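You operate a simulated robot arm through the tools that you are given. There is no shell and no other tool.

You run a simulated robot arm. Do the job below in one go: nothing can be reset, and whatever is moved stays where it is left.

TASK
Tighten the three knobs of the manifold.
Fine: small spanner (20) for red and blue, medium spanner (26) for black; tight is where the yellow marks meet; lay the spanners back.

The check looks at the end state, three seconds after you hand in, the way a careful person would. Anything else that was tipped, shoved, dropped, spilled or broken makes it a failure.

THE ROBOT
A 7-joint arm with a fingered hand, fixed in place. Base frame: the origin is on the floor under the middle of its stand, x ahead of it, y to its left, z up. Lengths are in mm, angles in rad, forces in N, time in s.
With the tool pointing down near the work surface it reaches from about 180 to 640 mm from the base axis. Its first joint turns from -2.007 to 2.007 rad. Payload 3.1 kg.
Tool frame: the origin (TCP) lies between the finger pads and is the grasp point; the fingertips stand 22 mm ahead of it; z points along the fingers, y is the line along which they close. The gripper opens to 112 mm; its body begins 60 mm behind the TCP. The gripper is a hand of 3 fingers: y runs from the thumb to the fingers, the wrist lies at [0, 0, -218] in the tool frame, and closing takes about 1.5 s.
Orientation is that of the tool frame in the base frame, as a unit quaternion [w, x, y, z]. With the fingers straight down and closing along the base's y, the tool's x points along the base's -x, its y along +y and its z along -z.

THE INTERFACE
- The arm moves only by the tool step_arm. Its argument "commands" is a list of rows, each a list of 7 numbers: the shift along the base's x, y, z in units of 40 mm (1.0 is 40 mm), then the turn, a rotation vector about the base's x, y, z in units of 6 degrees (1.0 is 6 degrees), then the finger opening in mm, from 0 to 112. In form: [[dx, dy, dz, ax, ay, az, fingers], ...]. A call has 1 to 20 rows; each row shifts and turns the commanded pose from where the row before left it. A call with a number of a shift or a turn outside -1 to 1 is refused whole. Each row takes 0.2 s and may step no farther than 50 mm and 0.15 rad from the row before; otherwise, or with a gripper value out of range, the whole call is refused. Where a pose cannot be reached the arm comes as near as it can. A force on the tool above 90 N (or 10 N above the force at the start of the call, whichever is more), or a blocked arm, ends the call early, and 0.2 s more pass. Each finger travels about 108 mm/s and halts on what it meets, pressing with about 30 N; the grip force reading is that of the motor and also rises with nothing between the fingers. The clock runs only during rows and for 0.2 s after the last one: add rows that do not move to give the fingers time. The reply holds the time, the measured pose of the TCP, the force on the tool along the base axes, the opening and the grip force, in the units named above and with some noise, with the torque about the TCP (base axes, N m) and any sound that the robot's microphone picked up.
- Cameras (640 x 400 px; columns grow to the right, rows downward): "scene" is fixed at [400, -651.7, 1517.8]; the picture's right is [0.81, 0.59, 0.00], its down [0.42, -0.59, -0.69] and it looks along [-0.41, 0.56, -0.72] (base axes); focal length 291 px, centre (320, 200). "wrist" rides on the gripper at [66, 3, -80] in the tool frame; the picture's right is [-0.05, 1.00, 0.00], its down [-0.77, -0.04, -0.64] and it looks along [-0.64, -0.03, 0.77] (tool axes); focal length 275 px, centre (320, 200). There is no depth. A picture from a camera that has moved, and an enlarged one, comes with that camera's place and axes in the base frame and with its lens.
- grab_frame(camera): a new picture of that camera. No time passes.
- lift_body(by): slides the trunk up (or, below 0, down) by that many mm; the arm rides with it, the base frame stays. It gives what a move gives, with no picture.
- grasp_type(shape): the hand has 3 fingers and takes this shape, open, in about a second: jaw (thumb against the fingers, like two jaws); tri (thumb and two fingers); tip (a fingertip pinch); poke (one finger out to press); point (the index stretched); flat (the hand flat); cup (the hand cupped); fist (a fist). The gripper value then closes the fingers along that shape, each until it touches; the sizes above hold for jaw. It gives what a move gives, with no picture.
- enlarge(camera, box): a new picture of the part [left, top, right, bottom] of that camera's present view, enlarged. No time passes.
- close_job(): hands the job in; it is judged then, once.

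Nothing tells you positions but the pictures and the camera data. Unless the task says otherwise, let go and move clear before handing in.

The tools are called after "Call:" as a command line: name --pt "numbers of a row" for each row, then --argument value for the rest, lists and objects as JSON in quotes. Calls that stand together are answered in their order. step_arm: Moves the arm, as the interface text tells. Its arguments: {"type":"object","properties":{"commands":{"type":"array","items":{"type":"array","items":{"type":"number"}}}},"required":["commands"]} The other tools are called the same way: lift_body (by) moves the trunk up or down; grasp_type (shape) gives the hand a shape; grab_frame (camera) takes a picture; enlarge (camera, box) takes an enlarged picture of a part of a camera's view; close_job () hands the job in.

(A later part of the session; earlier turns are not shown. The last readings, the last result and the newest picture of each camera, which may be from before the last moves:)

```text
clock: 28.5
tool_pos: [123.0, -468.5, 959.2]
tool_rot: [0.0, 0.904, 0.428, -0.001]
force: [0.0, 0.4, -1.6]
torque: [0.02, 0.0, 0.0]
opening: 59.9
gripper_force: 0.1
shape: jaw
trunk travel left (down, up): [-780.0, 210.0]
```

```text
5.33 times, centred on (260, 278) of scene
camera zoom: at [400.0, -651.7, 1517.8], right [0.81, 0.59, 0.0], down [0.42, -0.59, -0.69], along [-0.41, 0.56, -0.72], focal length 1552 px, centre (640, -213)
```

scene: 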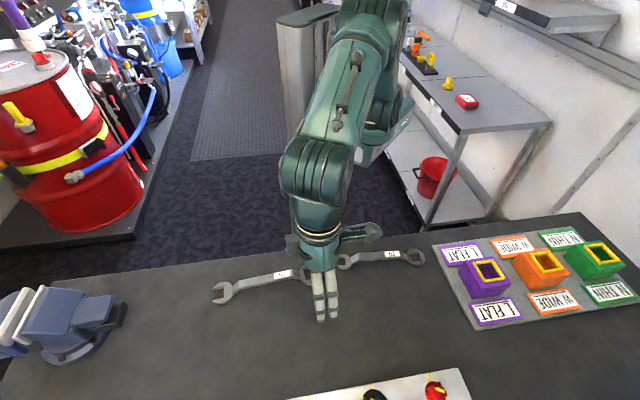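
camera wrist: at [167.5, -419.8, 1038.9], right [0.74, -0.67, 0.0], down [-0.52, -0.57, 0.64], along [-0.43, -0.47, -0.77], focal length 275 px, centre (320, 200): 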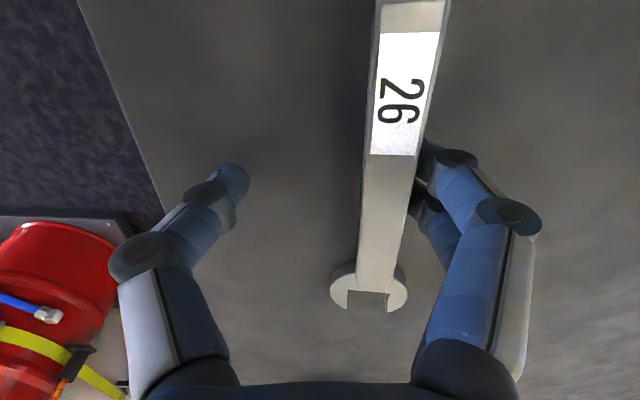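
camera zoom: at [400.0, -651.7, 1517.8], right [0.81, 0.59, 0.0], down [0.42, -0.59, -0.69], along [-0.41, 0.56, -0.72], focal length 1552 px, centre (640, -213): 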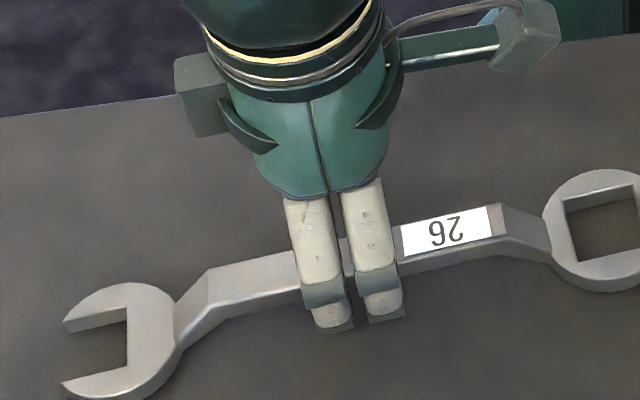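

The spanner is flat again but shifted about 25 mm. I'll measure the handle height properly by comparing enlarged views at two heights, rising straight up in between.

Call:
enlarge --camera "wrist" --box '[300, 0, 500, 125]'

Call:
enlarge --camera "wrist" --box '[280, 100, 500, 320]'

Call:
step_arm --pt "0 0 0.5 0 0 0 60" --pt "0 0 0.5 0 0 0 60" --pt "0 0 0.5 0 0 0 60" --pt "0 0 0 0 0 0 60"

Call:
enlarge --camera "wrist" --box '[300, 0, 420, 75]'

Call:
enlarge --camera "wrist" --box '[290, 60, 450, 260]'

```text
3.20 times, centred on (400, 62) of wrist
camera zoom: at [167.5, -419.8, 1038.9], right [0.74, -0.67, 0.0], down [-0.52, -0.57, 0.64], along [-0.43, -0.47, -0.77], focal length 881 px, centre (64, 640)
```

zoom: 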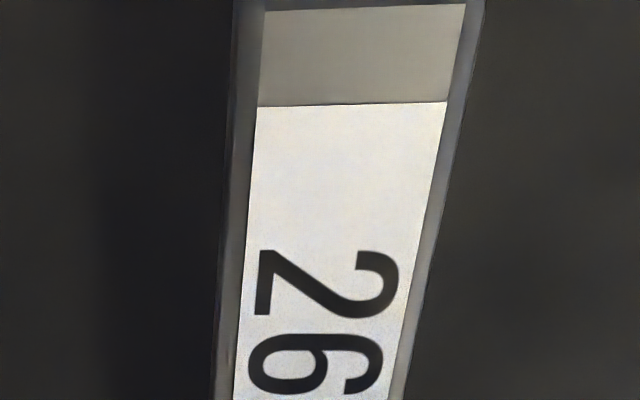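

```text
1.82 times, centred on (390, 210) of wrist
camera zoom: at [167.5, -419.8, 1038.9], right [0.74, -0.67, 0.0], down [-0.52, -0.57, 0.64], along [-0.43, -0.47, -0.77], focal length 500 px, centre (193, 182)
```

zoom: 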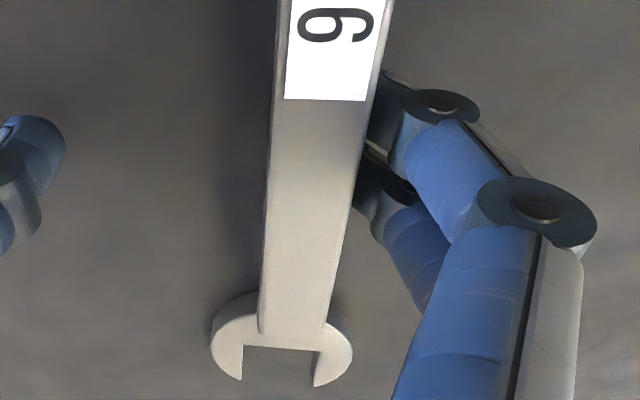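

```text
clock: 29.5
tool_pos: [124.4, -468.0, 1020.2]
tool_rot: [0.001, 0.904, 0.427, -0.001]
force: [-0.6, -0.3, -0.7]
torque: [0.01, 0.01, -0.01]
opening: 59.8
gripper_force: 0.0
shape: jaw
trunk travel left (down, up): [-780.0, 210.0]
```

```text
5.33 times, centred on (360, 38) of wrist
camera zoom: at [167.3, -418.6, 1100.3], right [0.74, -0.67, 0.0], down [-0.52, -0.57, 0.64], along [-0.43, -0.47, -0.77], focal length 1468 px, centre (107, 1067)
```

zoom: 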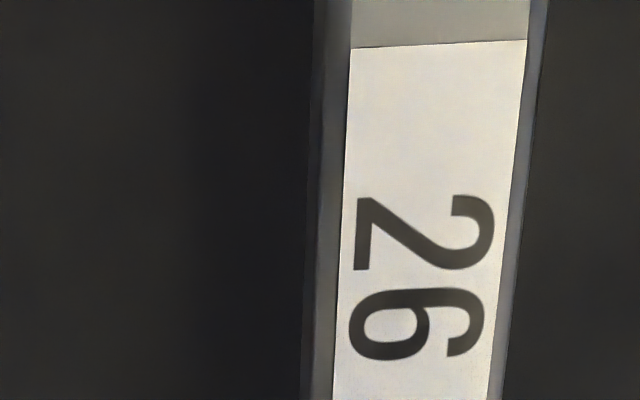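

```text
2.00 times, centred on (370, 160) of wrist
camera zoom: at [167.3, -418.6, 1100.3], right [0.74, -0.67, 0.0], down [-0.52, -0.57, 0.64], along [-0.43, -0.47, -0.77], focal length 551 px, centre (220, 280)
```

zoom: 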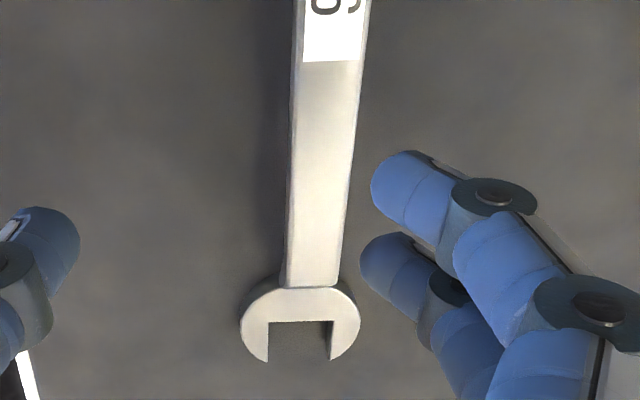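

The handle top is near z≈967, higher than I assumed, so the pads passed below it. I'll recentre over the shifted spanner and grip with TCP z≈975 so the fingertips pinch the handle sides.

Call:
step_arm --pt "0.51 -0.24 0 0 0 0 60" --pt "0 0 -0.5 0 0 0 60" --pt "0 0 -0.5 0 0 0 60" --pt "0 0 -0.12 0 0 0 60" --pt "0 0 0 0 0 0 60"

Call:
grab_frame --camera "wrist"

Call:
enlarge --camera "scene" --box '[210, 250, 330, 325]'

```text
clock: 30.7
tool_pos: [143.7, -477.8, 974.4]
tool_rot: [0.0, 0.904, 0.427, -0.002]
force: [-0.2, -0.7, -0.4]
torque: [0.0, 0.0, -0.02]
opening: 60.0
gripper_force: 0.0
shape: jaw
trunk travel left (down, up): [-780.0, 210.0]
```

```text
taken
camera wrist: at [188.2, -428.6, 1054.9], right [0.74, -0.67, 0.0], down [-0.52, -0.57, 0.64], along [-0.43, -0.47, -0.77], focal length 275 px, centre (320, 200)
```

wrist: 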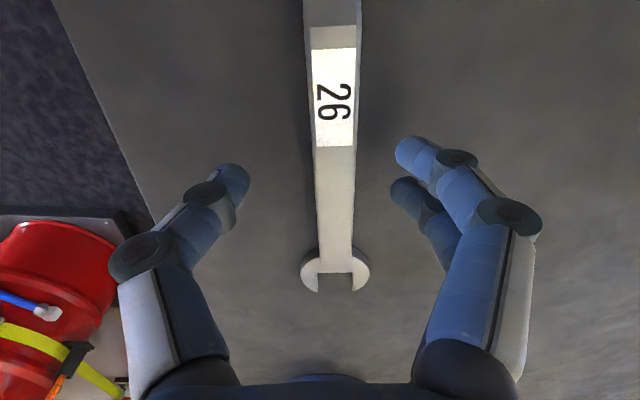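

```text
5.33 times, centred on (270, 288) of scene
camera zoom: at [400.0, -651.7, 1517.8], right [0.81, 0.59, 0.0], down [0.42, -0.59, -0.69], along [-0.41, 0.56, -0.72], focal length 1552 px, centre (587, -267)
```

zoom: 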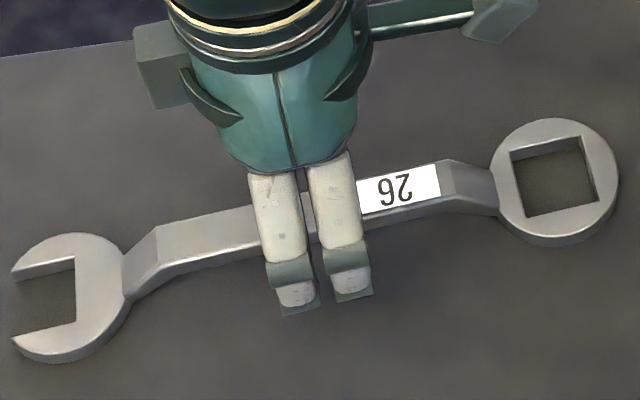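

The handle is parallel but about 6 mm toward the fingers, so I'll shift by that amount and close gradually.

Call:
step_arm --pt "0.116 -0.095 0 0 0 0 60" --pt "0 0 0 0 0 0 40" --pt "0 0 0 0 0 0 26" --pt "0 0 0 0 0 0 20" --pt "0 0 0 0 0 0 16" --pt "0 0 0 0 0 0 12" --pt "0 0 0 0 0 0 8" --pt "0 0 0 0 0 0 8"

Call:
grab_frame --camera "wrist"

Call:
enlarge --camera "scene" --box '[210, 250, 330, 325]'

```text
clock: 32.5
tool_pos: [148.4, -481.6, 977.0]
tool_rot: [0.002, 0.904, 0.427, -0.002]
force: [3.6, -5.3, 19.7]
torque: [-0.15, -0.18, -0.04]
opening: 10.3
gripper_force: 30.1
shape: jaw
trunk travel left (down, up): [-780.0, 210.0]
```

```text
taken
camera wrist: at [193.6, -432.0, 1056.5], right [0.74, -0.67, 0.0], down [-0.52, -0.57, 0.64], along [-0.43, -0.48, -0.77], focal length 275 px, centre (320, 200)
```

wrist: 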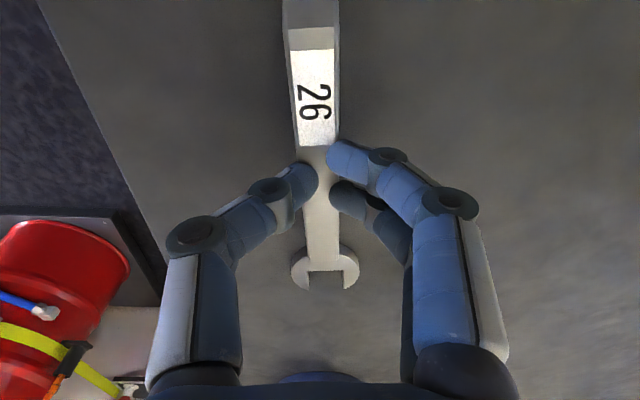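

```text
5.33 times, centred on (270, 288) of scene
camera zoom: at [400.0, -651.7, 1517.8], right [0.81, 0.59, 0.0], down [0.42, -0.59, -0.69], along [-0.41, 0.56, -0.72], focal length 1552 px, centre (587, -267)
```

zoom: 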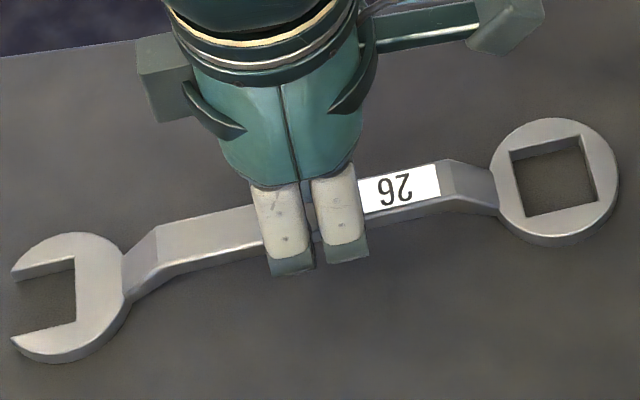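

The fingertips are pressing on the top of the handle, so this is slightly too high; the right height is between the two tries. I'll lift off, open, and retry with TCP z≈967.

Call:
step_arm --pt "0 0 0.25 0 0 0 12" --pt "0 0 0 0 0 0 44" --pt "0 0 0 0 0 0 44" --pt "0 0 -0.25 0 0 0 44" --pt "0 0 -0.2 0 0 0 44" --pt "0 0 0 0 0 0 44"

Call:
enlarge --camera "wrist" --box '[200, 100, 440, 250]'

Call:
enlarge --camera "scene" --box '[210, 250, 330, 325]'

```text
clock: 33.9
tool_pos: [149.8, -483.5, 966.4]
tool_rot: [0.0, 0.904, 0.428, -0.002]
force: [0.2, 0.0, -0.6]
torque: [-0.02, 0.0, 0.0]
opening: 43.7
gripper_force: 0.2
shape: jaw
trunk travel left (down, up): [-780.0, 210.0]
```

```text
2.67 times, centred on (320, 175) of wrist
camera zoom: at [193.1, -432.3, 1047.2], right [0.74, -0.67, 0.0], down [-0.52, -0.57, 0.64], along [-0.43, -0.47, -0.77], focal length 734 px, centre (320, 267)
```

zoom: 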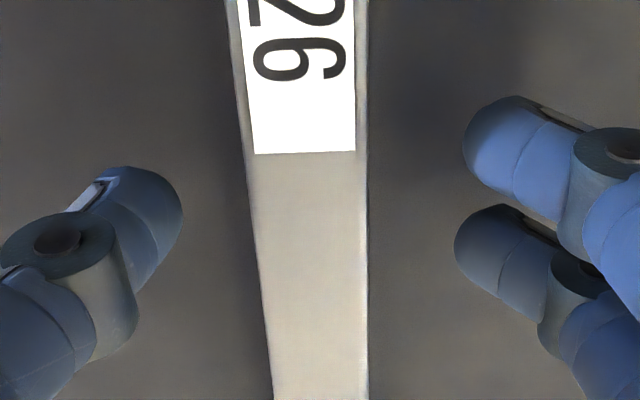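

```text
5.33 times, centred on (270, 288) of scene
camera zoom: at [400.0, -651.7, 1517.8], right [0.81, 0.59, 0.0], down [0.42, -0.59, -0.69], along [-0.41, 0.56, -0.72], focal length 1552 px, centre (587, -267)
```

zoom: 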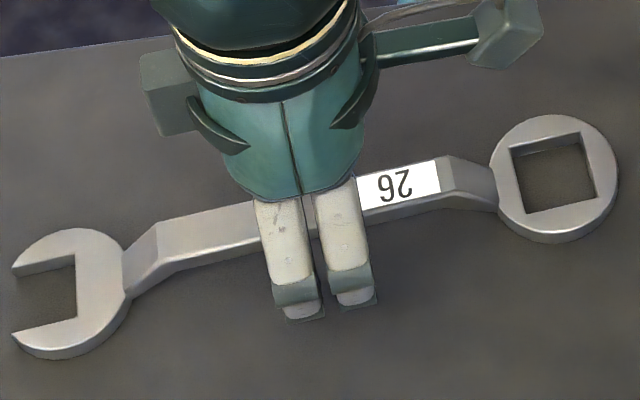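

The handle is centred between the tips at a better height. I'll close again.

Call:
step_arm --pt "0 0 0 0 0 0 30" --pt "0 0 0 0 0 0 22" --pt "0 0 0 0 0 0 18" --pt "0 0 0 0 0 0 14" --pt "0 0 0 0 0 0 12" --pt "0 0 0 0 0 0 10"

Call:
enlarge --camera "wrist" --box '[200, 100, 440, 250]'

Call:
enlarge --camera "scene" --box '[210, 250, 330, 325]'

```text
clock: 35.3
tool_pos: [148.5, -481.7, 966.2]
tool_rot: [0.0, 0.904, 0.428, -0.001]
force: [0.2, 0.2, -0.1]
torque: [0.0, 0.01, 0.02]
opening: 12.4
gripper_force: 29.8
shape: jaw
trunk travel left (down, up): [-780.0, 210.0]
```

```text
2.67 times, centred on (320, 175) of wrist
camera zoom: at [193.2, -432.4, 1047.1], right [0.74, -0.67, 0.0], down [-0.52, -0.57, 0.64], along [-0.43, -0.47, -0.77], focal length 734 px, centre (320, 267)
```

zoom: 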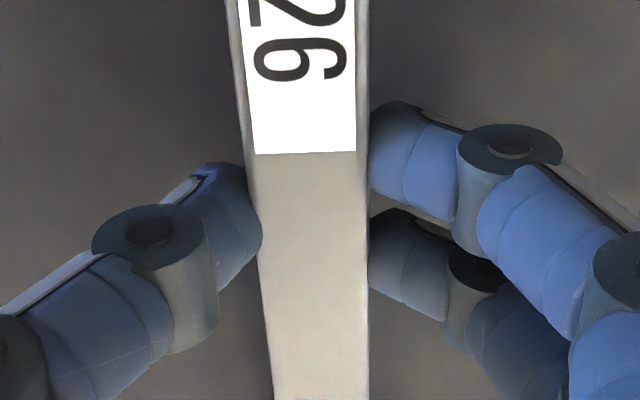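

```text
5.33 times, centred on (270, 288) of scene
camera zoom: at [400.0, -651.7, 1517.8], right [0.81, 0.59, 0.0], down [0.42, -0.59, -0.69], along [-0.41, 0.56, -0.72], focal length 1552 px, centre (587, -267)
```

zoom: 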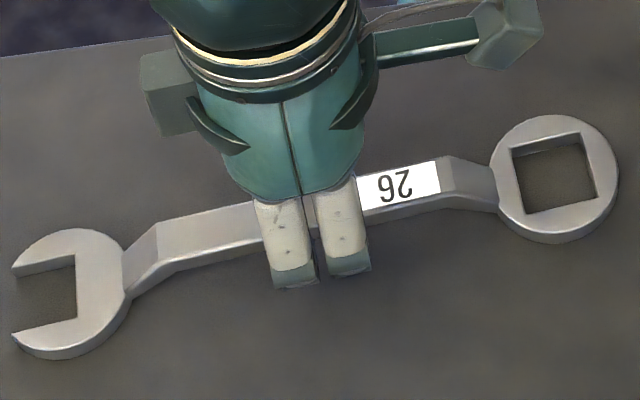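

The grip looks solid, with the opening at 12.4 mm and the spanner unmoved. I'll lift a little and check that it stays level.

Call:
step_arm --pt "0 0 0 0 0 0 6" --pt "0 0 0.15 0 0 0 6" --pt "0 0 0.25 0 0 0 6" --pt "0 0 0.3 0 0 0 6" --pt "0 0 0.3 0 0 0 6" --pt "0 0 0 0 0 0 6"

Call:
grab_frame --camera "wrist"

Call:
enlarge --camera "scene" --box '[210, 250, 330, 325]'

```text
clock: 36.7
tool_pos: [149.0, -481.9, 1007.3]
tool_rot: [0.0, 0.904, 0.428, -0.002]
force: [-0.4, -0.4, -2.3]
torque: [-0.02, 0.02, 0.01]
opening: 11.9
gripper_force: 29.8
shape: jaw
trunk travel left (down, up): [-780.0, 210.0]
```

```text
taken
camera wrist: at [192.3, -432.9, 1087.2], right [0.74, -0.67, 0.0], down [-0.52, -0.57, 0.64], along [-0.43, -0.47, -0.77], focal length 275 px, centre (320, 200)
```

wrist: 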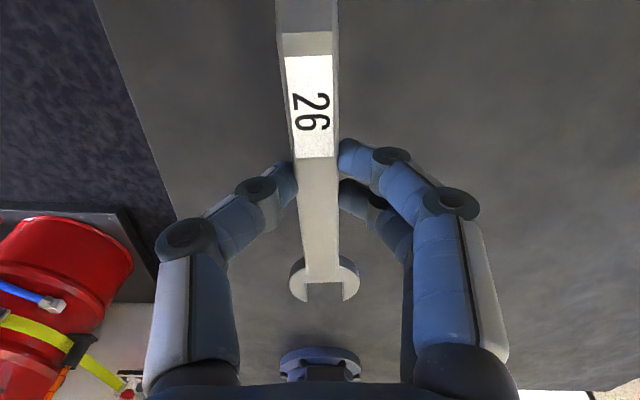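

```text
5.33 times, centred on (270, 288) of scene
camera zoom: at [400.0, -651.7, 1517.8], right [0.81, 0.59, 0.0], down [0.42, -0.59, -0.69], along [-0.41, 0.56, -0.72], focal length 1552 px, centre (587, -267)
```

zoom: 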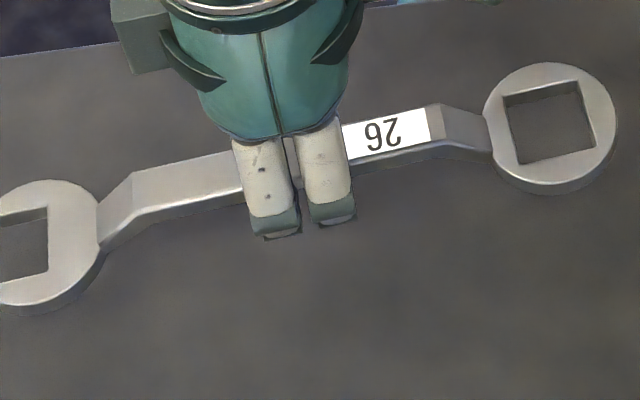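

The spanner lifted cleanly and stays level and parallel to the hand, with its ring centre about 93.5 mm ahead. I'll carry it high to the black knob at about (420, -535), turning the hand to about 145° to match the knob's square.

Call:
step_arm --pt "0 0 0.5 0 0 0 6" --pt "0 0 0.5 0 0 0 6" --pt "0 0 0.32 0 0 0 6" --pt "0.323 0 0 0 0 -0.948 6" --pt "0.323 0 0 0 0 -0.948 6" --pt "0.323 0 0 0 0 -0.948 6" --pt "0.323 0 0 0 0 -0.948 6" --pt "0.323 0 0 0 0 -0.948 6" --pt "0.323 0 0 0 0 -0.948 6" --pt "0.323 0 0 0 0 -0.948 6" --pt "0.323 0 0 0 0 -0.948 6" --pt "0.323 0 0 0 0 -0.948 6" --pt "0.323 0 0 0 0 -0.948 6" --pt "0.323 0 0 0 0 -0.948 6" --pt "0.323 0 0 0 0 -0.948 6" --pt "0.323 0 0 0 0 -0.948 6" --pt "0.323 0 0 0 0 -0.948 6" --pt "0.323 0 0 0 0 -0.948 6" --pt "0 0 0 0 0 0 6"

Call:
enlarge --camera "scene" --box '[275, 399, 475, 400]'

Call:
grab_frame --camera "wrist"

```text
clock: 40.7
tool_pos: [343.2, -481.9, 1060.6]
tool_rot: [0.0, 0.954, -0.299, -0.001]
force: [-0.5, -0.1, -3.0]
torque: [0.02, 0.01, 0.0]
opening: 11.9
gripper_force: 30.5
shape: jaw
trunk travel left (down, up): [-780.0, 210.0]
```

```text
3.20 times, centred on (375, 400) of scene
camera zoom: at [400.0, -651.7, 1517.8], right [0.81, 0.59, 0.0], down [0.42, -0.59, -0.69], along [-0.41, 0.56, -0.72], focal length 931 px, centre (144, -438)
```

zoom: 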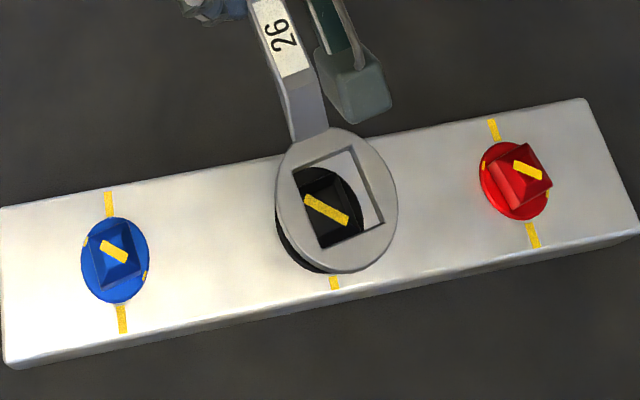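

```text
taken
camera wrist: at [395.0, -521.8, 1140.3], right [-0.61, -0.79, 0.0], down [-0.61, 0.47, 0.64], along [-0.51, 0.39, -0.77], focal length 275 px, centre (320, 200)
```

wrist: 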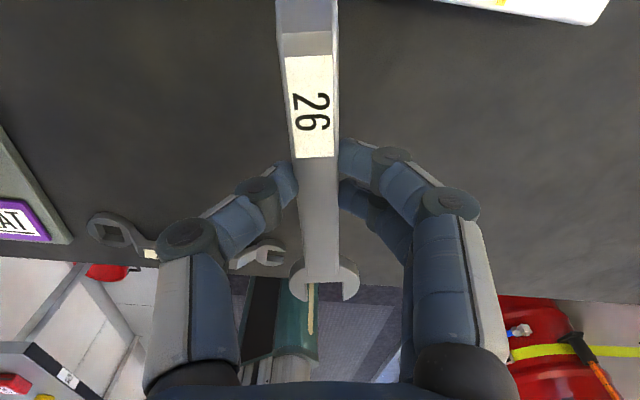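

The ring is hovering over the black knob. I'll zoom in to compare its hole with the post before lowering.

Call:
enlarge --camera "scene" --box '[340, 399, 420, 400]'

Call:
enlarge --camera "wrist" --box '[0, 0, 640, 1]'

```text
8.00 times, centred on (380, 400) of scene
camera zoom: at [400.0, -651.7, 1517.8], right [0.81, 0.59, 0.0], down [0.42, -0.59, -0.69], along [-0.41, 0.56, -0.72], focal length 2328 px, centre (-160, -1396)
```

zoom: 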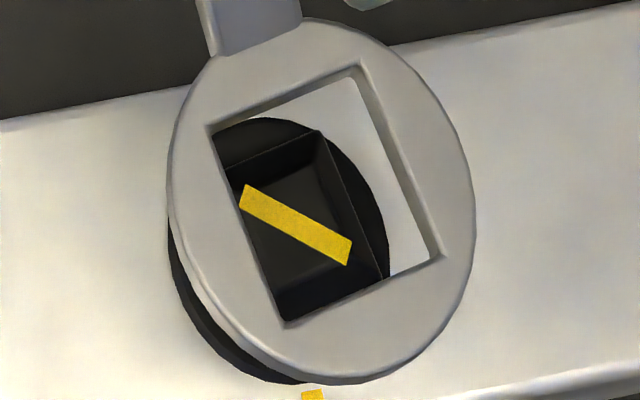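

```text
1.00 times, centred on (320, 0) of wrist (not enlarged: the box is as wide or as high as the picture)
camera zoom: at [395.0, -521.8, 1140.3], right [-0.61, -0.79, 0.0], down [-0.61, 0.47, 0.64], along [-0.51, 0.39, -0.77], focal length 275 px, centre (320, 400)
```

zoom: 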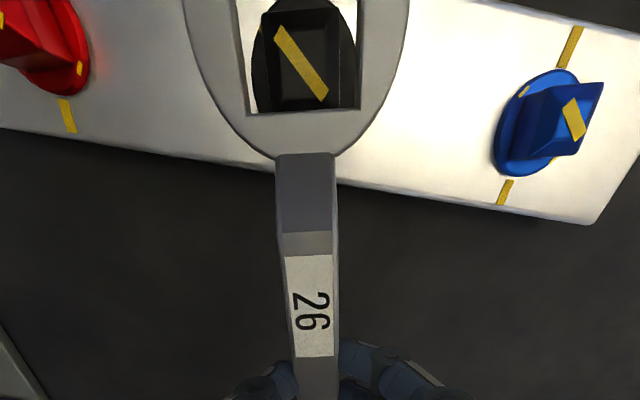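

Alignment is very close, within 1–2 mm and 1°. I'll lower partway and check again.

Call:
step_arm --pt "0 0 -0.25 0 0 0 6" --pt "0 0 -0.25 0 0 0 6" --pt "0 0 -0.1 0 0 0 6" --pt "0 0 0 0 0 0 6"

Call:
enlarge --camera "scene" --box '[340, 399, 420, 400]'

Call:
enlarge --camera "wrist" --box '[170, 0, 470, 1]'

```text
clock: 41.7
tool_pos: [342.2, -481.1, 1036.5]
tool_rot: [-0.001, 0.954, -0.3, -0.002]
force: [0.2, 0.8, -1.9]
torque: [0.0, -0.02, 0.0]
opening: 12.0
gripper_force: 30.0
shape: jaw
trunk travel left (down, up): [-780.0, 210.0]
```

```text
8.00 times, centred on (380, 400) of scene
camera zoom: at [400.0, -651.7, 1517.8], right [0.81, 0.59, 0.0], down [0.42, -0.59, -0.69], along [-0.41, 0.56, -0.72], focal length 2328 px, centre (-160, -1396)
```

zoom: 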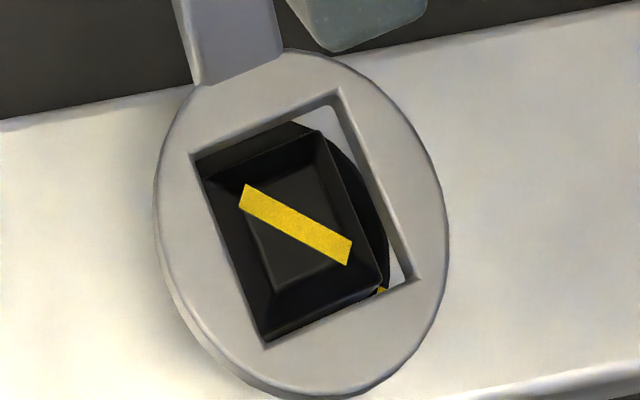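

```text
2.13 times, centred on (320, 0) of wrist
camera zoom: at [394.7, -521.9, 1116.7], right [-0.61, -0.79, 0.0], down [-0.61, 0.47, 0.64], along [-0.51, 0.39, -0.77], focal length 587 px, centre (320, 626)
```

zoom: 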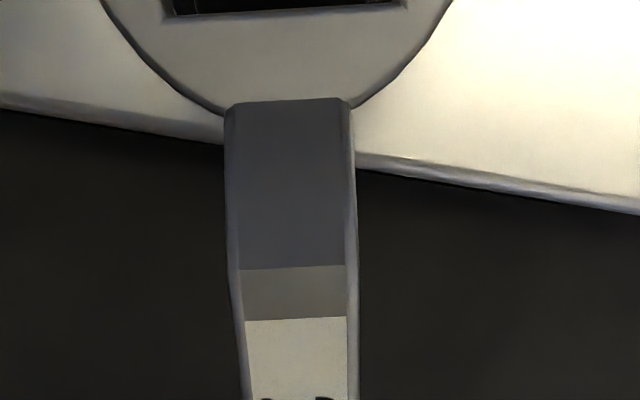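

The hole still brackets the post well. I'll continue lowering in small steps while watching the force.

Call:
step_arm --pt "0 0 -0.1 0 0 0 6" --pt "0 0 -0.1 0 0 0 6" --pt "0 0 0 0 0 0 6"

Call:
enlarge --camera "scene" --box '[340, 399, 420, 400]'

```text
clock: 42.5
tool_pos: [343.0, -481.6, 1028.3]
tool_rot: [0.0, 0.954, -0.3, -0.002]
force: [-0.7, 0.0, -2.2]
torque: [0.02, -0.01, 0.02]
opening: 12.1
gripper_force: 29.5
shape: jaw
trunk travel left (down, up): [-780.0, 210.0]
```

```text
8.00 times, centred on (380, 400) of scene
camera zoom: at [400.0, -651.7, 1517.8], right [0.81, 0.59, 0.0], down [0.42, -0.59, -0.69], along [-0.41, 0.56, -0.72], focal length 2328 px, centre (-160, -1396)
```

zoom: 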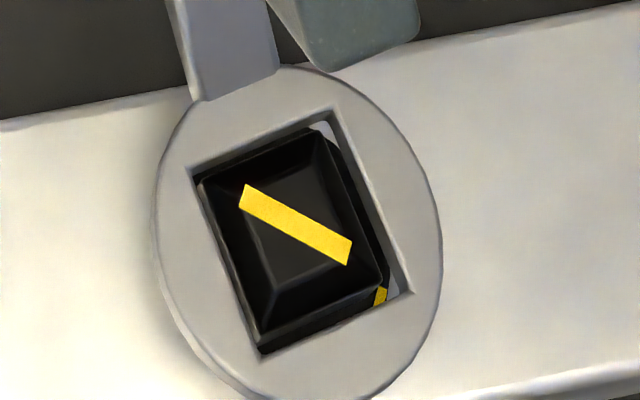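

Call:
step_arm --pt "0 0 -0.1 0 0 0 6" --pt "0 0 -0.1 0 0 0 6" --pt "0 0 0 0 0 0 6"

Call:
enlarge --camera "scene" --box '[340, 399, 420, 400]'

```text
clock: 43.3
tool_pos: [341.4, -482.3, 1020.1]
tool_rot: [-0.001, 0.954, -0.298, -0.002]
force: [-1.1, -0.2, -2.0]
torque: [-0.01, 0.03, 0.04]
opening: 11.9
gripper_force: 30.1
shape: jaw
trunk travel left (down, up): [-780.0, 210.0]
```

```text
8.00 times, centred on (380, 400) of scene
camera zoom: at [400.0, -651.7, 1517.8], right [0.81, 0.59, 0.0], down [0.42, -0.59, -0.69], along [-0.41, 0.56, -0.72], focal length 2328 px, centre (-160, -1396)
```

zoom: 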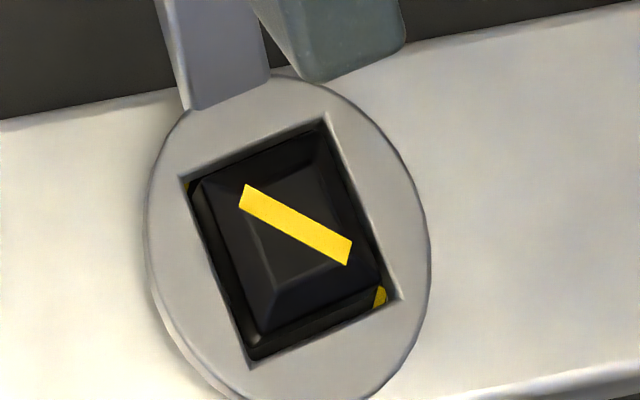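

Call:
step_arm --pt "0 0 -0.1 0 0 0 6" --pt "0 0 -0.05 0 0 0 6" --pt "0 0 0 0 0 0 6"

Call:
enlarge --camera "scene" --box '[340, 399, 420, 400]'

```text
clock: 44.1
tool_pos: [343.0, -483.1, 1013.5]
tool_rot: [0.0, 0.954, -0.299, -0.002]
force: [0.3, 0.3, -3.2]
torque: [0.0, -0.01, 0.01]
opening: 12.1
gripper_force: 30.1
shape: jaw
trunk travel left (down, up): [-780.0, 210.0]
```

```text
8.00 times, centred on (380, 400) of scene
camera zoom: at [400.0, -651.7, 1517.8], right [0.81, 0.59, 0.0], down [0.42, -0.59, -0.69], along [-0.41, 0.56, -0.72], focal length 2328 px, centre (-160, -1396)
```

zoom: 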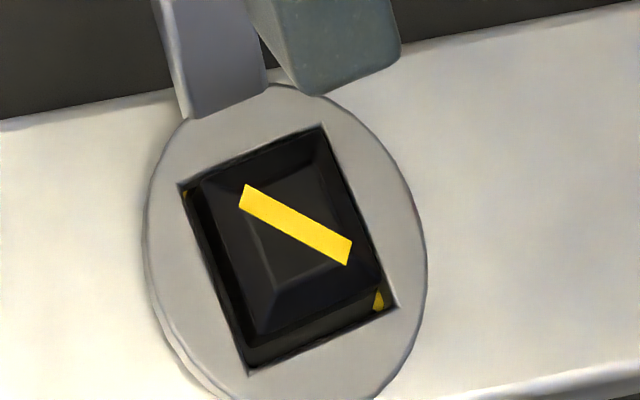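

Call:
step_arm --pt "0 0 -0.05 0 0 0 6" --pt "0 0 -0.05 0 0 0 6" --pt "0 0 0 0 0 0 6"

Call:
enlarge --camera "scene" --box '[340, 399, 420, 400]'

Call:
grab_frame --camera "wrist"

```text
clock: 44.9
tool_pos: [343.0, -482.7, 1007.9]
tool_rot: [-0.001, 0.954, -0.299, -0.001]
force: [1.4, 0.4, -0.9]
torque: [-0.04, -0.03, 0.0]
opening: 12.4
gripper_force: 30.0
shape: jaw
trunk travel left (down, up): [-780.0, 210.0]
```

```text
8.00 times, centred on (380, 400) of scene
camera zoom: at [400.0, -651.7, 1517.8], right [0.81, 0.59, 0.0], down [0.42, -0.59, -0.69], along [-0.41, 0.56, -0.72], focal length 2328 px, centre (-160, -1396)
```

zoom: 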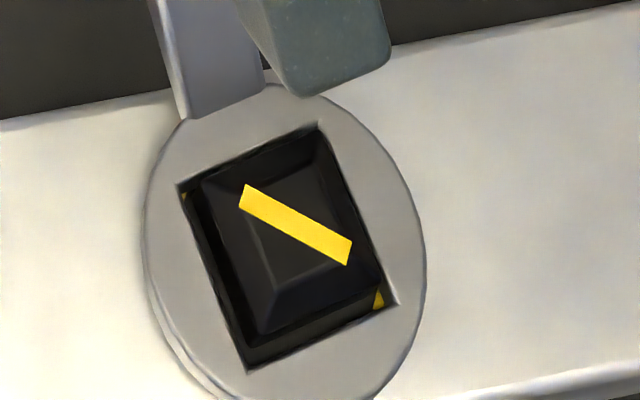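

```text
taken
camera wrist: at [394.5, -522.8, 1089.7], right [-0.61, -0.79, 0.0], down [-0.61, 0.47, 0.64], along [-0.51, 0.39, -0.77], focal length 275 px, centre (320, 200)
```

wrist: 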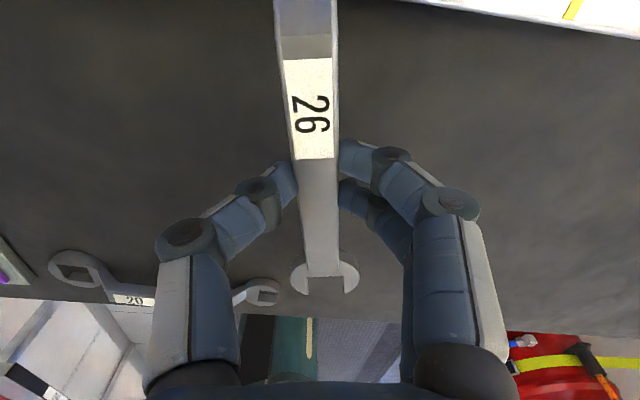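

The ring is seated on the flange; further lowering only tilts the handle slightly. I'll ease up about 2.5 mm and start turning clockwise about the knob centre, 15° first.

Call:
step_arm --pt "0 0 0.06 0 0 0 6" --pt "0.071 0.099 0 0 0 -0.5 6" --pt "0.076 0.095 0 0 0 -0.5 6" --pt "0.081 0.091 0 0 0 -0.5 6" --pt "0.086 0.087 0 0 0 -0.5 6" --pt "0.09 0.082 0 0 0 -0.5 6" --pt "0 0 0 0 0 0 6"

Call:
enlarge --camera "scene" --box '[340, 399, 420, 400]'

```text
clock: 46.5
tool_pos: [358.2, -463.6, 1011.9]
tool_rot: [0.0, 0.907, -0.421, -0.002]
force: [-0.2, 1.7, -1.1]
torque: [-0.01, 0.02, 0.0]
opening: 11.8
gripper_force: 29.7
shape: jaw
trunk travel left (down, up): [-780.0, 210.0]
```

```text
8.00 times, centred on (380, 400) of scene
camera zoom: at [400.0, -651.7, 1517.8], right [0.81, 0.59, 0.0], down [0.42, -0.59, -0.69], along [-0.41, 0.56, -0.72], focal length 2328 px, centre (-160, -1396)
```

zoom: 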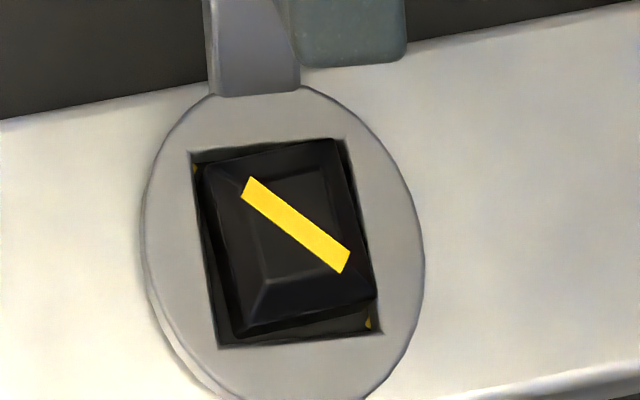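

The knob is following after about 7° of free play, with low force. I'll continue the turn to about 48° and check.

Call:
step_arm --pt "0.0945 0.077 0 0 0 -0.5 6" --pt "0.098 0.072 0 0 0 -0.5 6" --pt "0.102 0.067 0 0 0 -0.5 6" --pt "0.105 0.0615 0 0 0 -0.5 6" --pt "0.1085 0.056 0 0 0 -0.5 6" --pt "0.111 0.05 0 0 0 -0.5 6" --pt "0.114 0.044 0 0 0 -0.5 6" --pt "0.116 0.038 0 0 0 -0.5 6" --pt "0.118 0.032 0 0 0 -0.5 6" --pt "0.119 0.026 0 0 0 -0.5 6" --pt "0.12 0.02 0 0 0 -0.5 6" --pt "0 0 0 0 0 0 6"

Call:
enlarge --camera "scene" --box '[340, 399, 420, 400]'

Call:
enlarge --camera "scene" --box '[275, 399, 475, 400]'

```text
clock: 49.1
tool_pos: [405.1, -440.4, 1011.6]
tool_rot: [-0.001, 0.75, -0.661, -0.001]
force: [-2.4, 4.6, -0.4]
torque: [0.04, 0.06, 0.04]
opening: 11.8
gripper_force: 30.1
shape: jaw
trunk travel left (down, up): [-780.0, 210.0]
```

```text
8.00 times, centred on (380, 400) of scene
camera zoom: at [400.0, -651.7, 1517.8], right [0.81, 0.59, 0.0], down [0.42, -0.59, -0.69], along [-0.41, 0.56, -0.72], focal length 2328 px, centre (-160, -1396)
```

zoom: 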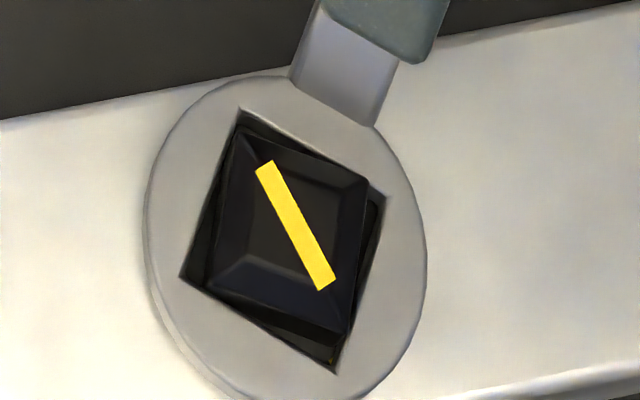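

```text
3.20 times, centred on (375, 400) of scene
camera zoom: at [400.0, -651.7, 1517.8], right [0.81, 0.59, 0.0], down [0.42, -0.59, -0.69], along [-0.41, 0.56, -0.72], focal length 931 px, centre (144, -438)
```

zoom: 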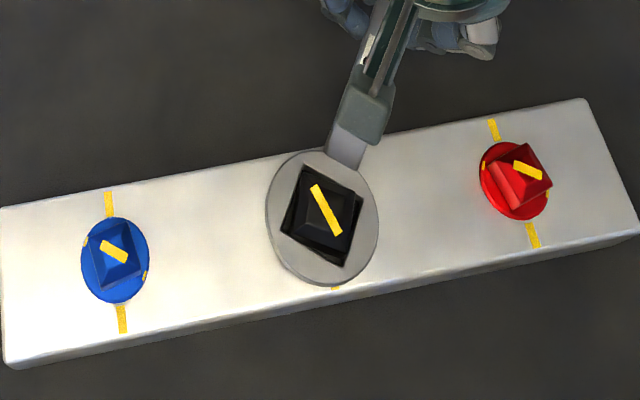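

The stripe is at about -27° and needs to reach -45°, with roughly 10° of lag. I'll turn another 15° and check.

Call:
step_arm --pt "0.121 0.013 0 0 0 -0.5 6" --pt "0.122 0.007 0 0 0 -0.5 6" --pt "0.122 0.001 0 0 0 -0.5 6" --pt "0.122 -0.006 0 0 0 -0.5 6" --pt "0.121 -0.012 0 0 0 -0.5 6" --pt "0 0 0 0 0 0 6"

Call:
enlarge --camera "scene" --box '[340, 399, 420, 400]'

Call:
enlarge --camera "scene" --box '[275, 399, 475, 400]'

```text
clock: 50.5
tool_pos: [430.7, -439.7, 1013.5]
tool_rot: [0.001, -0.657, 0.754, 0.001]
force: [-3.1, 4.1, -1.5]
torque: [0.06, 0.08, 0.07]
opening: 12.1
gripper_force: 29.9
shape: jaw
trunk travel left (down, up): [-780.0, 210.0]
```

```text
8.00 times, centred on (380, 400) of scene
camera zoom: at [400.0, -651.7, 1517.8], right [0.81, 0.59, 0.0], down [0.42, -0.59, -0.69], along [-0.41, 0.56, -0.72], focal length 2328 px, centre (-160, -1396)
```

zoom: 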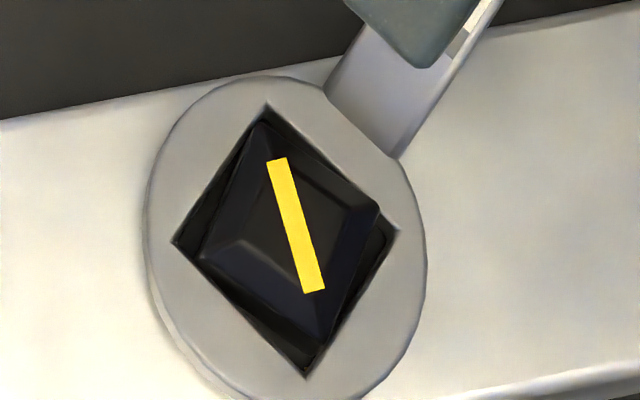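

```text
3.20 times, centred on (375, 400) of scene
camera zoom: at [400.0, -651.7, 1517.8], right [0.81, 0.59, 0.0], down [0.42, -0.59, -0.69], along [-0.41, 0.56, -0.72], focal length 931 px, centre (144, -438)
```

zoom: 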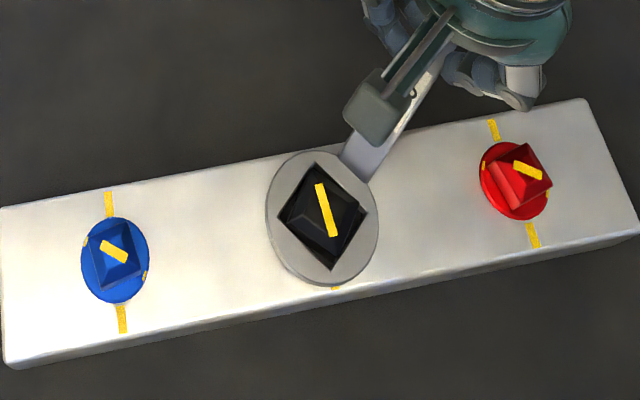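

The stripe is at about -41°, so about 3.5° remains. I'll make that small final turn.

Call:
step_arm --pt "0.068 -0.01 0 0 0 -0.28 6" --pt "0.068 -0.011 0 0 0 -0.29 6" --pt "0 0 0 0 0 0 6" --pt "0 0 0 0 0 0 6"

Call:
enlarge --camera "scene" --box '[340, 399, 420, 400]'

Call:
grab_frame --camera "wrist"

```text
clock: 51.5
tool_pos: [435.8, -439.8, 1011.5]
tool_rot: [0.002, -0.635, 0.773, 0.002]
force: [-1.8, 7.4, 0.6]
torque: [0.09, 0.11, 0.1]
opening: 12.0
gripper_force: 30.4
shape: jaw
trunk travel left (down, up): [-780.0, 210.0]
```

```text
8.00 times, centred on (380, 400) of scene
camera zoom: at [400.0, -651.7, 1517.8], right [0.81, 0.59, 0.0], down [0.42, -0.59, -0.69], along [-0.41, 0.56, -0.72], focal length 2328 px, centre (-160, -1396)
```

zoom: 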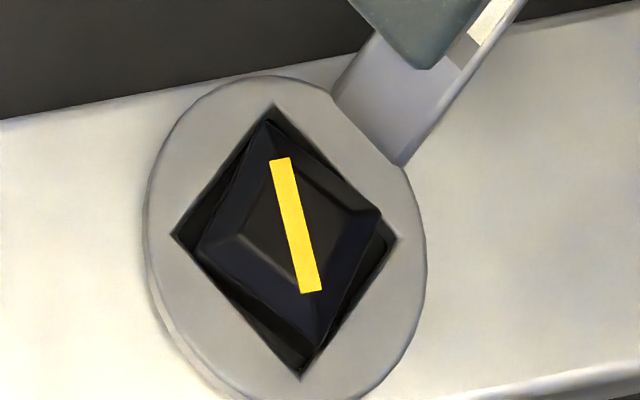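

```text
taken
camera wrist: at [419.6, -505.5, 1092.7], right [-0.97, 0.24, 0.0], down [0.18, 0.75, 0.64], along [0.15, 0.62, -0.77], focal length 275 px, centre (320, 200)
```

wrist: 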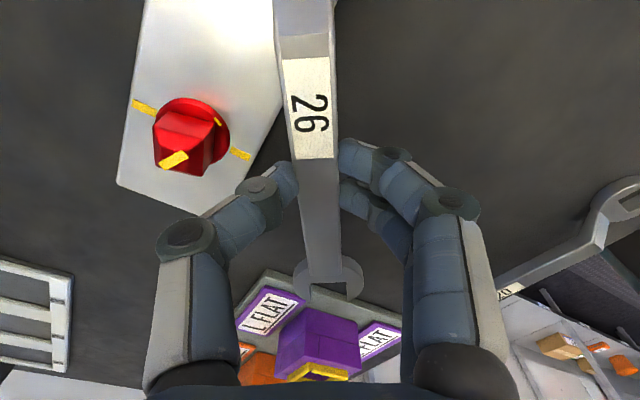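

The stripe reads about -46°, within about 1° of the plate line. I'll back off the 10° of play to release the contact, then lift off and check the rim marks.

Call:
step_arm --pt "-0.105 0.016 0 0 0 0.43 6" --pt "-0.105 0.016 0 0 0 0.43 6" --pt "-0.1 0.006 0 0 0 0.41 6" --pt "-0.1 0.006 0 0 0 0.41 6" --pt "0 0 0 0 0 0 6"

Call:
enlarge --camera "scene" --box '[340, 399, 420, 400]'

```text
clock: 52.7
tool_pos: [419.7, -441.5, 1011.4]
tool_rot: [0.002, -0.7, 0.714, 0.0]
force: [0.6, 0.9, -1.4]
torque: [-0.03, -0.02, 0.03]
opening: 12.2
gripper_force: 29.9
shape: jaw
trunk travel left (down, up): [-780.0, 210.0]
```

```text
8.00 times, centred on (380, 400) of scene
camera zoom: at [400.0, -651.7, 1517.8], right [0.81, 0.59, 0.0], down [0.42, -0.59, -0.69], along [-0.41, 0.56, -0.72], focal length 2328 px, centre (-160, -1396)
```

zoom: 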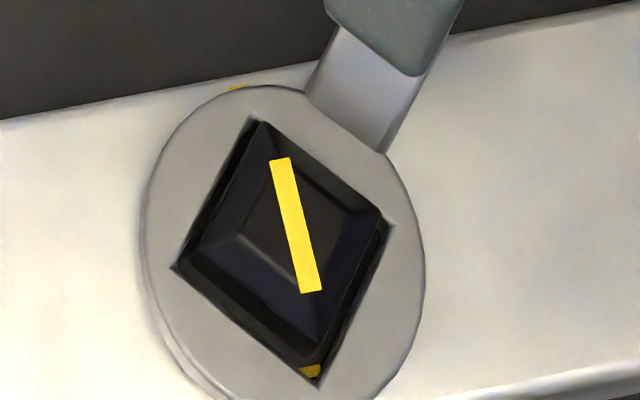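

Contact is released and the knob stayed put. Now I'll lift the ring straight up and clear.

Call:
step_arm --pt "0 0 0.2 0 0 0 6" --pt "0 0 0.25 0 0 0 6" --pt "0 0 0.4 0 0 0 6" --pt "0 0 0.5 0 0 0 6" --pt "-0.5 0.5 0 0 0 0 6" --pt "-0.5 0.5 0 0 0 0 6" --pt "-0.5 0.5 0 0 0 0 6" --pt "0 0 0 0 0 0 6"

Call:
enlarge --camera "scene" --box '[335, 399, 415, 400]'

Call:
grab_frame --camera "wrist"

```text
clock: 54.5
tool_pos: [361.0, -382.3, 1064.8]
tool_rot: [0.001, -0.701, 0.714, 0.002]
force: [0.9, -0.2, -3.0]
torque: [-0.01, 0.01, -0.01]
opening: 11.9
gripper_force: 29.7
shape: jaw
trunk travel left (down, up): [-780.0, 210.0]
```

```text
8.00 times, centred on (375, 400) of scene
camera zoom: at [400.0, -651.7, 1517.8], right [0.81, 0.59, 0.0], down [0.42, -0.59, -0.69], along [-0.41, 0.56, -0.72], focal length 2328 px, centre (-120, -1396)
```

zoom: 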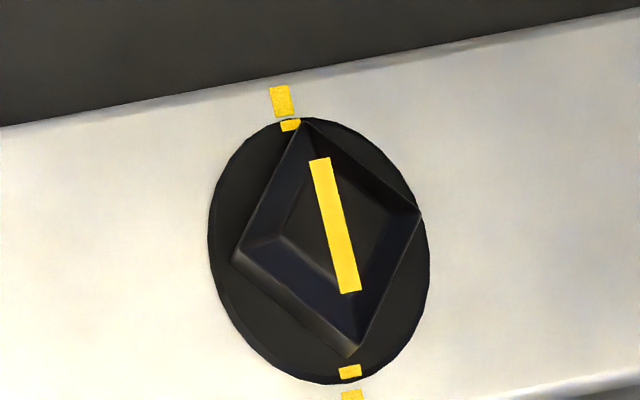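

```text
taken
camera wrist: at [356.6, -448.5, 1145.5], right [-1.0, 0.07, 0.0], down [0.05, 0.77, 0.64], along [0.04, 0.64, -0.77], focal length 275 px, centre (320, 200)
```

wrist: 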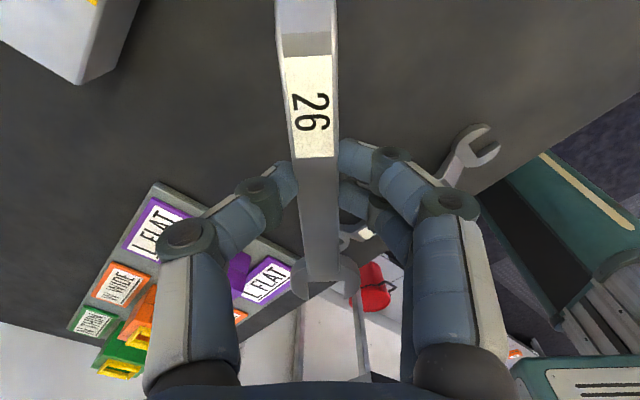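

The black knob's rim marks now meet the plate marks, within half a degree. I'll carry the 26 spanner back to where it originally lay, at about (130, -470) with its original heading, and set it down.

Call:
step_arm --pt "-0.24 -0.0885 0 0 0 0.984 6" --pt "-0.24 -0.0885 0 0 0 0.984 6" --pt "-0.24 -0.0885 0 0 0 0.984 6" --pt "-0.24 -0.0885 0 0 0 0.984 6" --pt "-0.24 -0.0885 0 0 0 0.984 6" --pt "-0.24 -0.0885 0 0 0 0.984 6" --pt "-0.24 -0.0885 0 0 0 0.984 6" --pt "-0.24 -0.0885 0 0 0 0.984 6" --pt "-0.24 -0.0885 0 0 0 0.984 6" --pt "-0.24 -0.0885 0 0 0 0.984 6" --pt "-0.24 -0.0885 0 0 0 0.984 6" --pt "-0.24 -0.0885 0 0 0 0.984 6" --pt "-0.24 -0.0885 0 0 0 0.984 6" --pt "-0.24 -0.0885 0 0 0 0.984 6" --pt "-0.24 -0.0885 0 0 0 0.984 6" --pt "-0.24 -0.0885 0 0 0 0.984 6" --pt "-0.24 -0.0885 0 0 0 0.984 6" --pt "-0.24 -0.0885 0 0 0 0.984 6" --pt "-0.24 -0.0885 0 0 0 0.984 6" --pt "-0.24 -0.0885 0 0 0 0.984 6"

Call:
step_arm --pt "-0.24 -0.0885 0 0 0 0.984 6" --pt "-0.24 -0.0885 0 0 0 0.984 6" --pt "-0.24 -0.0885 0 0 0 0.984 6" --pt "-0.24 -0.0885 0 0 0 0.984 6" --pt "0 0 0 0 0 0 6"

Call:
grab_frame --camera "wrist"

Call:
enlarge --camera "scene" --box '[190, 220, 350, 320]'

```text
clock: 58.7
tool_pos: [166.7, -451.1, 1066.1]
tool_rot: [0.0, 0.972, 0.233, -0.002]
force: [0.7, 0.5, -1.6]
torque: [-0.01, -0.01, 0.01]
opening: 11.9
gripper_force: 30.0
shape: jaw
trunk travel left (down, up): [-780.0, 210.0]
```

```text
clock: 59.9
tool_pos: [129.3, -463.8, 1065.0]
tool_rot: [0.001, 0.904, 0.427, -0.002]
force: [0.3, 0.4, -2.1]
torque: [0.01, 0.0, 0.0]
opening: 11.9
gripper_force: 29.8
shape: jaw
trunk travel left (down, up): [-780.0, 210.0]
```

```text
taken
camera wrist: at [174.2, -414.4, 1146.0], right [0.74, -0.67, 0.0], down [-0.52, -0.57, 0.64], along [-0.43, -0.47, -0.77], focal length 275 px, centre (320, 200)
```

wrist: 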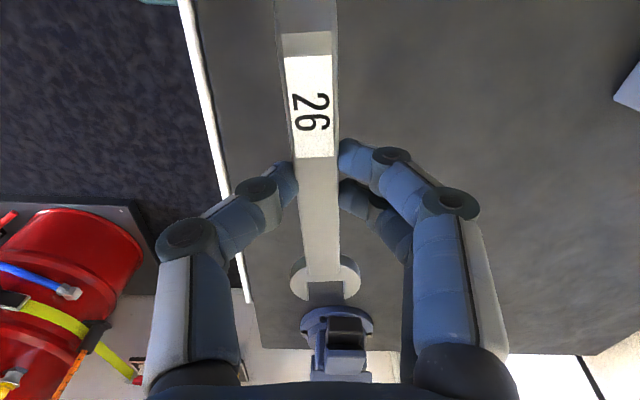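

```text
4.00 times, centred on (270, 270) of scene
camera zoom: at [400.0, -651.7, 1517.8], right [0.81, 0.59, 0.0], down [0.42, -0.59, -0.69], along [-0.41, 0.56, -0.72], focal length 1164 px, centre (520, -80)
```

zoom: 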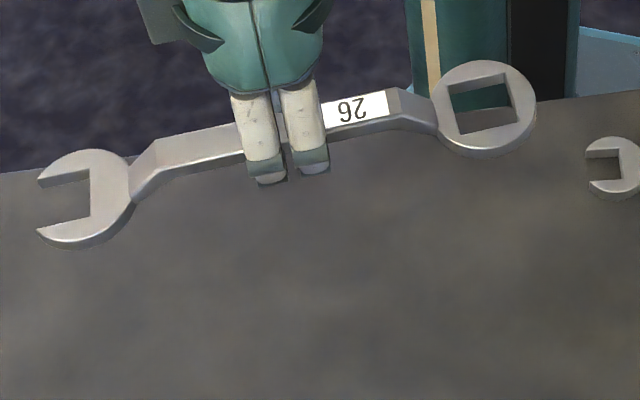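

I'm over the original spot, so I'll lower to just above the bench and then set down gently.

Call:
step_arm --pt "0.025 -0.085 -0.5 0 0 0 6" --pt "0 0 -0.6 0 0 0 6" --pt "0 0 -0.6 0 0 0 6" --pt "0 0 -0.5 0 0 0 6" --pt "0 0 -0.1 0 0 0 6" --pt "0 0 0 0 0 0 6"

Call:
enlarge --camera "scene" --box '[190, 240, 350, 320]'

```text
clock: 61.3
tool_pos: [130.7, -467.6, 974.4]
tool_rot: [0.001, 0.905, 0.426, -0.001]
force: [-0.3, 0.5, -1.8]
torque: [0.01, 0.03, -0.02]
opening: 11.8
gripper_force: 29.9
shape: jaw
trunk travel left (down, up): [-780.0, 210.0]
```

```text
4.00 times, centred on (270, 280) of scene
camera zoom: at [400.0, -651.7, 1517.8], right [0.81, 0.59, 0.0], down [0.42, -0.59, -0.69], along [-0.41, 0.56, -0.72], focal length 1164 px, centre (520, -120)
```

zoom: 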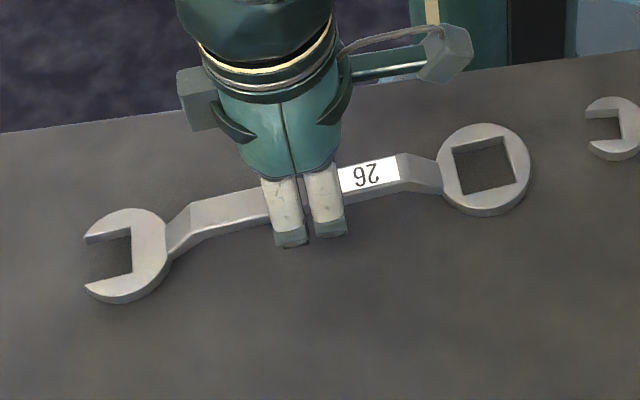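

Call:
step_arm --pt "0 0 -0.1 0 0 0 6" --pt "0 0 -0.06 0 0 0 6" --pt "0 0 -0.04 0 0 0 6" --pt "0 0 0 0 0 0 6"

Call:
enlarge --camera "scene" --box '[190, 240, 350, 320]'

```text
clock: 62.3
tool_pos: [131.6, -468.7, 967.6]
tool_rot: [0.002, 0.904, 0.427, -0.002]
force: [-0.1, 1.4, 0.0]
torque: [0.02, 0.0, 0.02]
opening: 11.9
gripper_force: 30.1
shape: jaw
trunk travel left (down, up): [-780.0, 210.0]
```

```text
4.00 times, centred on (270, 280) of scene
camera zoom: at [400.0, -651.7, 1517.8], right [0.81, 0.59, 0.0], down [0.42, -0.59, -0.69], along [-0.41, 0.56, -0.72], focal length 1164 px, centre (520, -120)
```

zoom: 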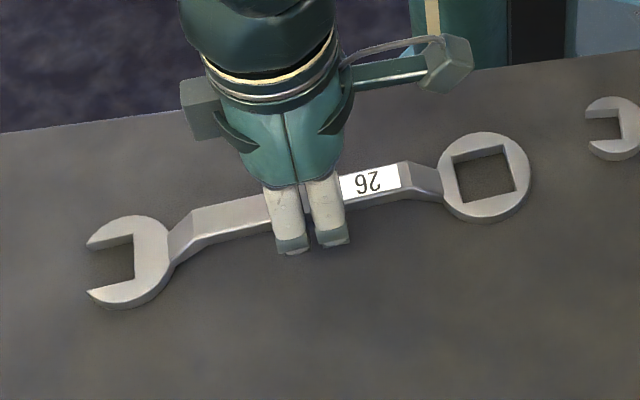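

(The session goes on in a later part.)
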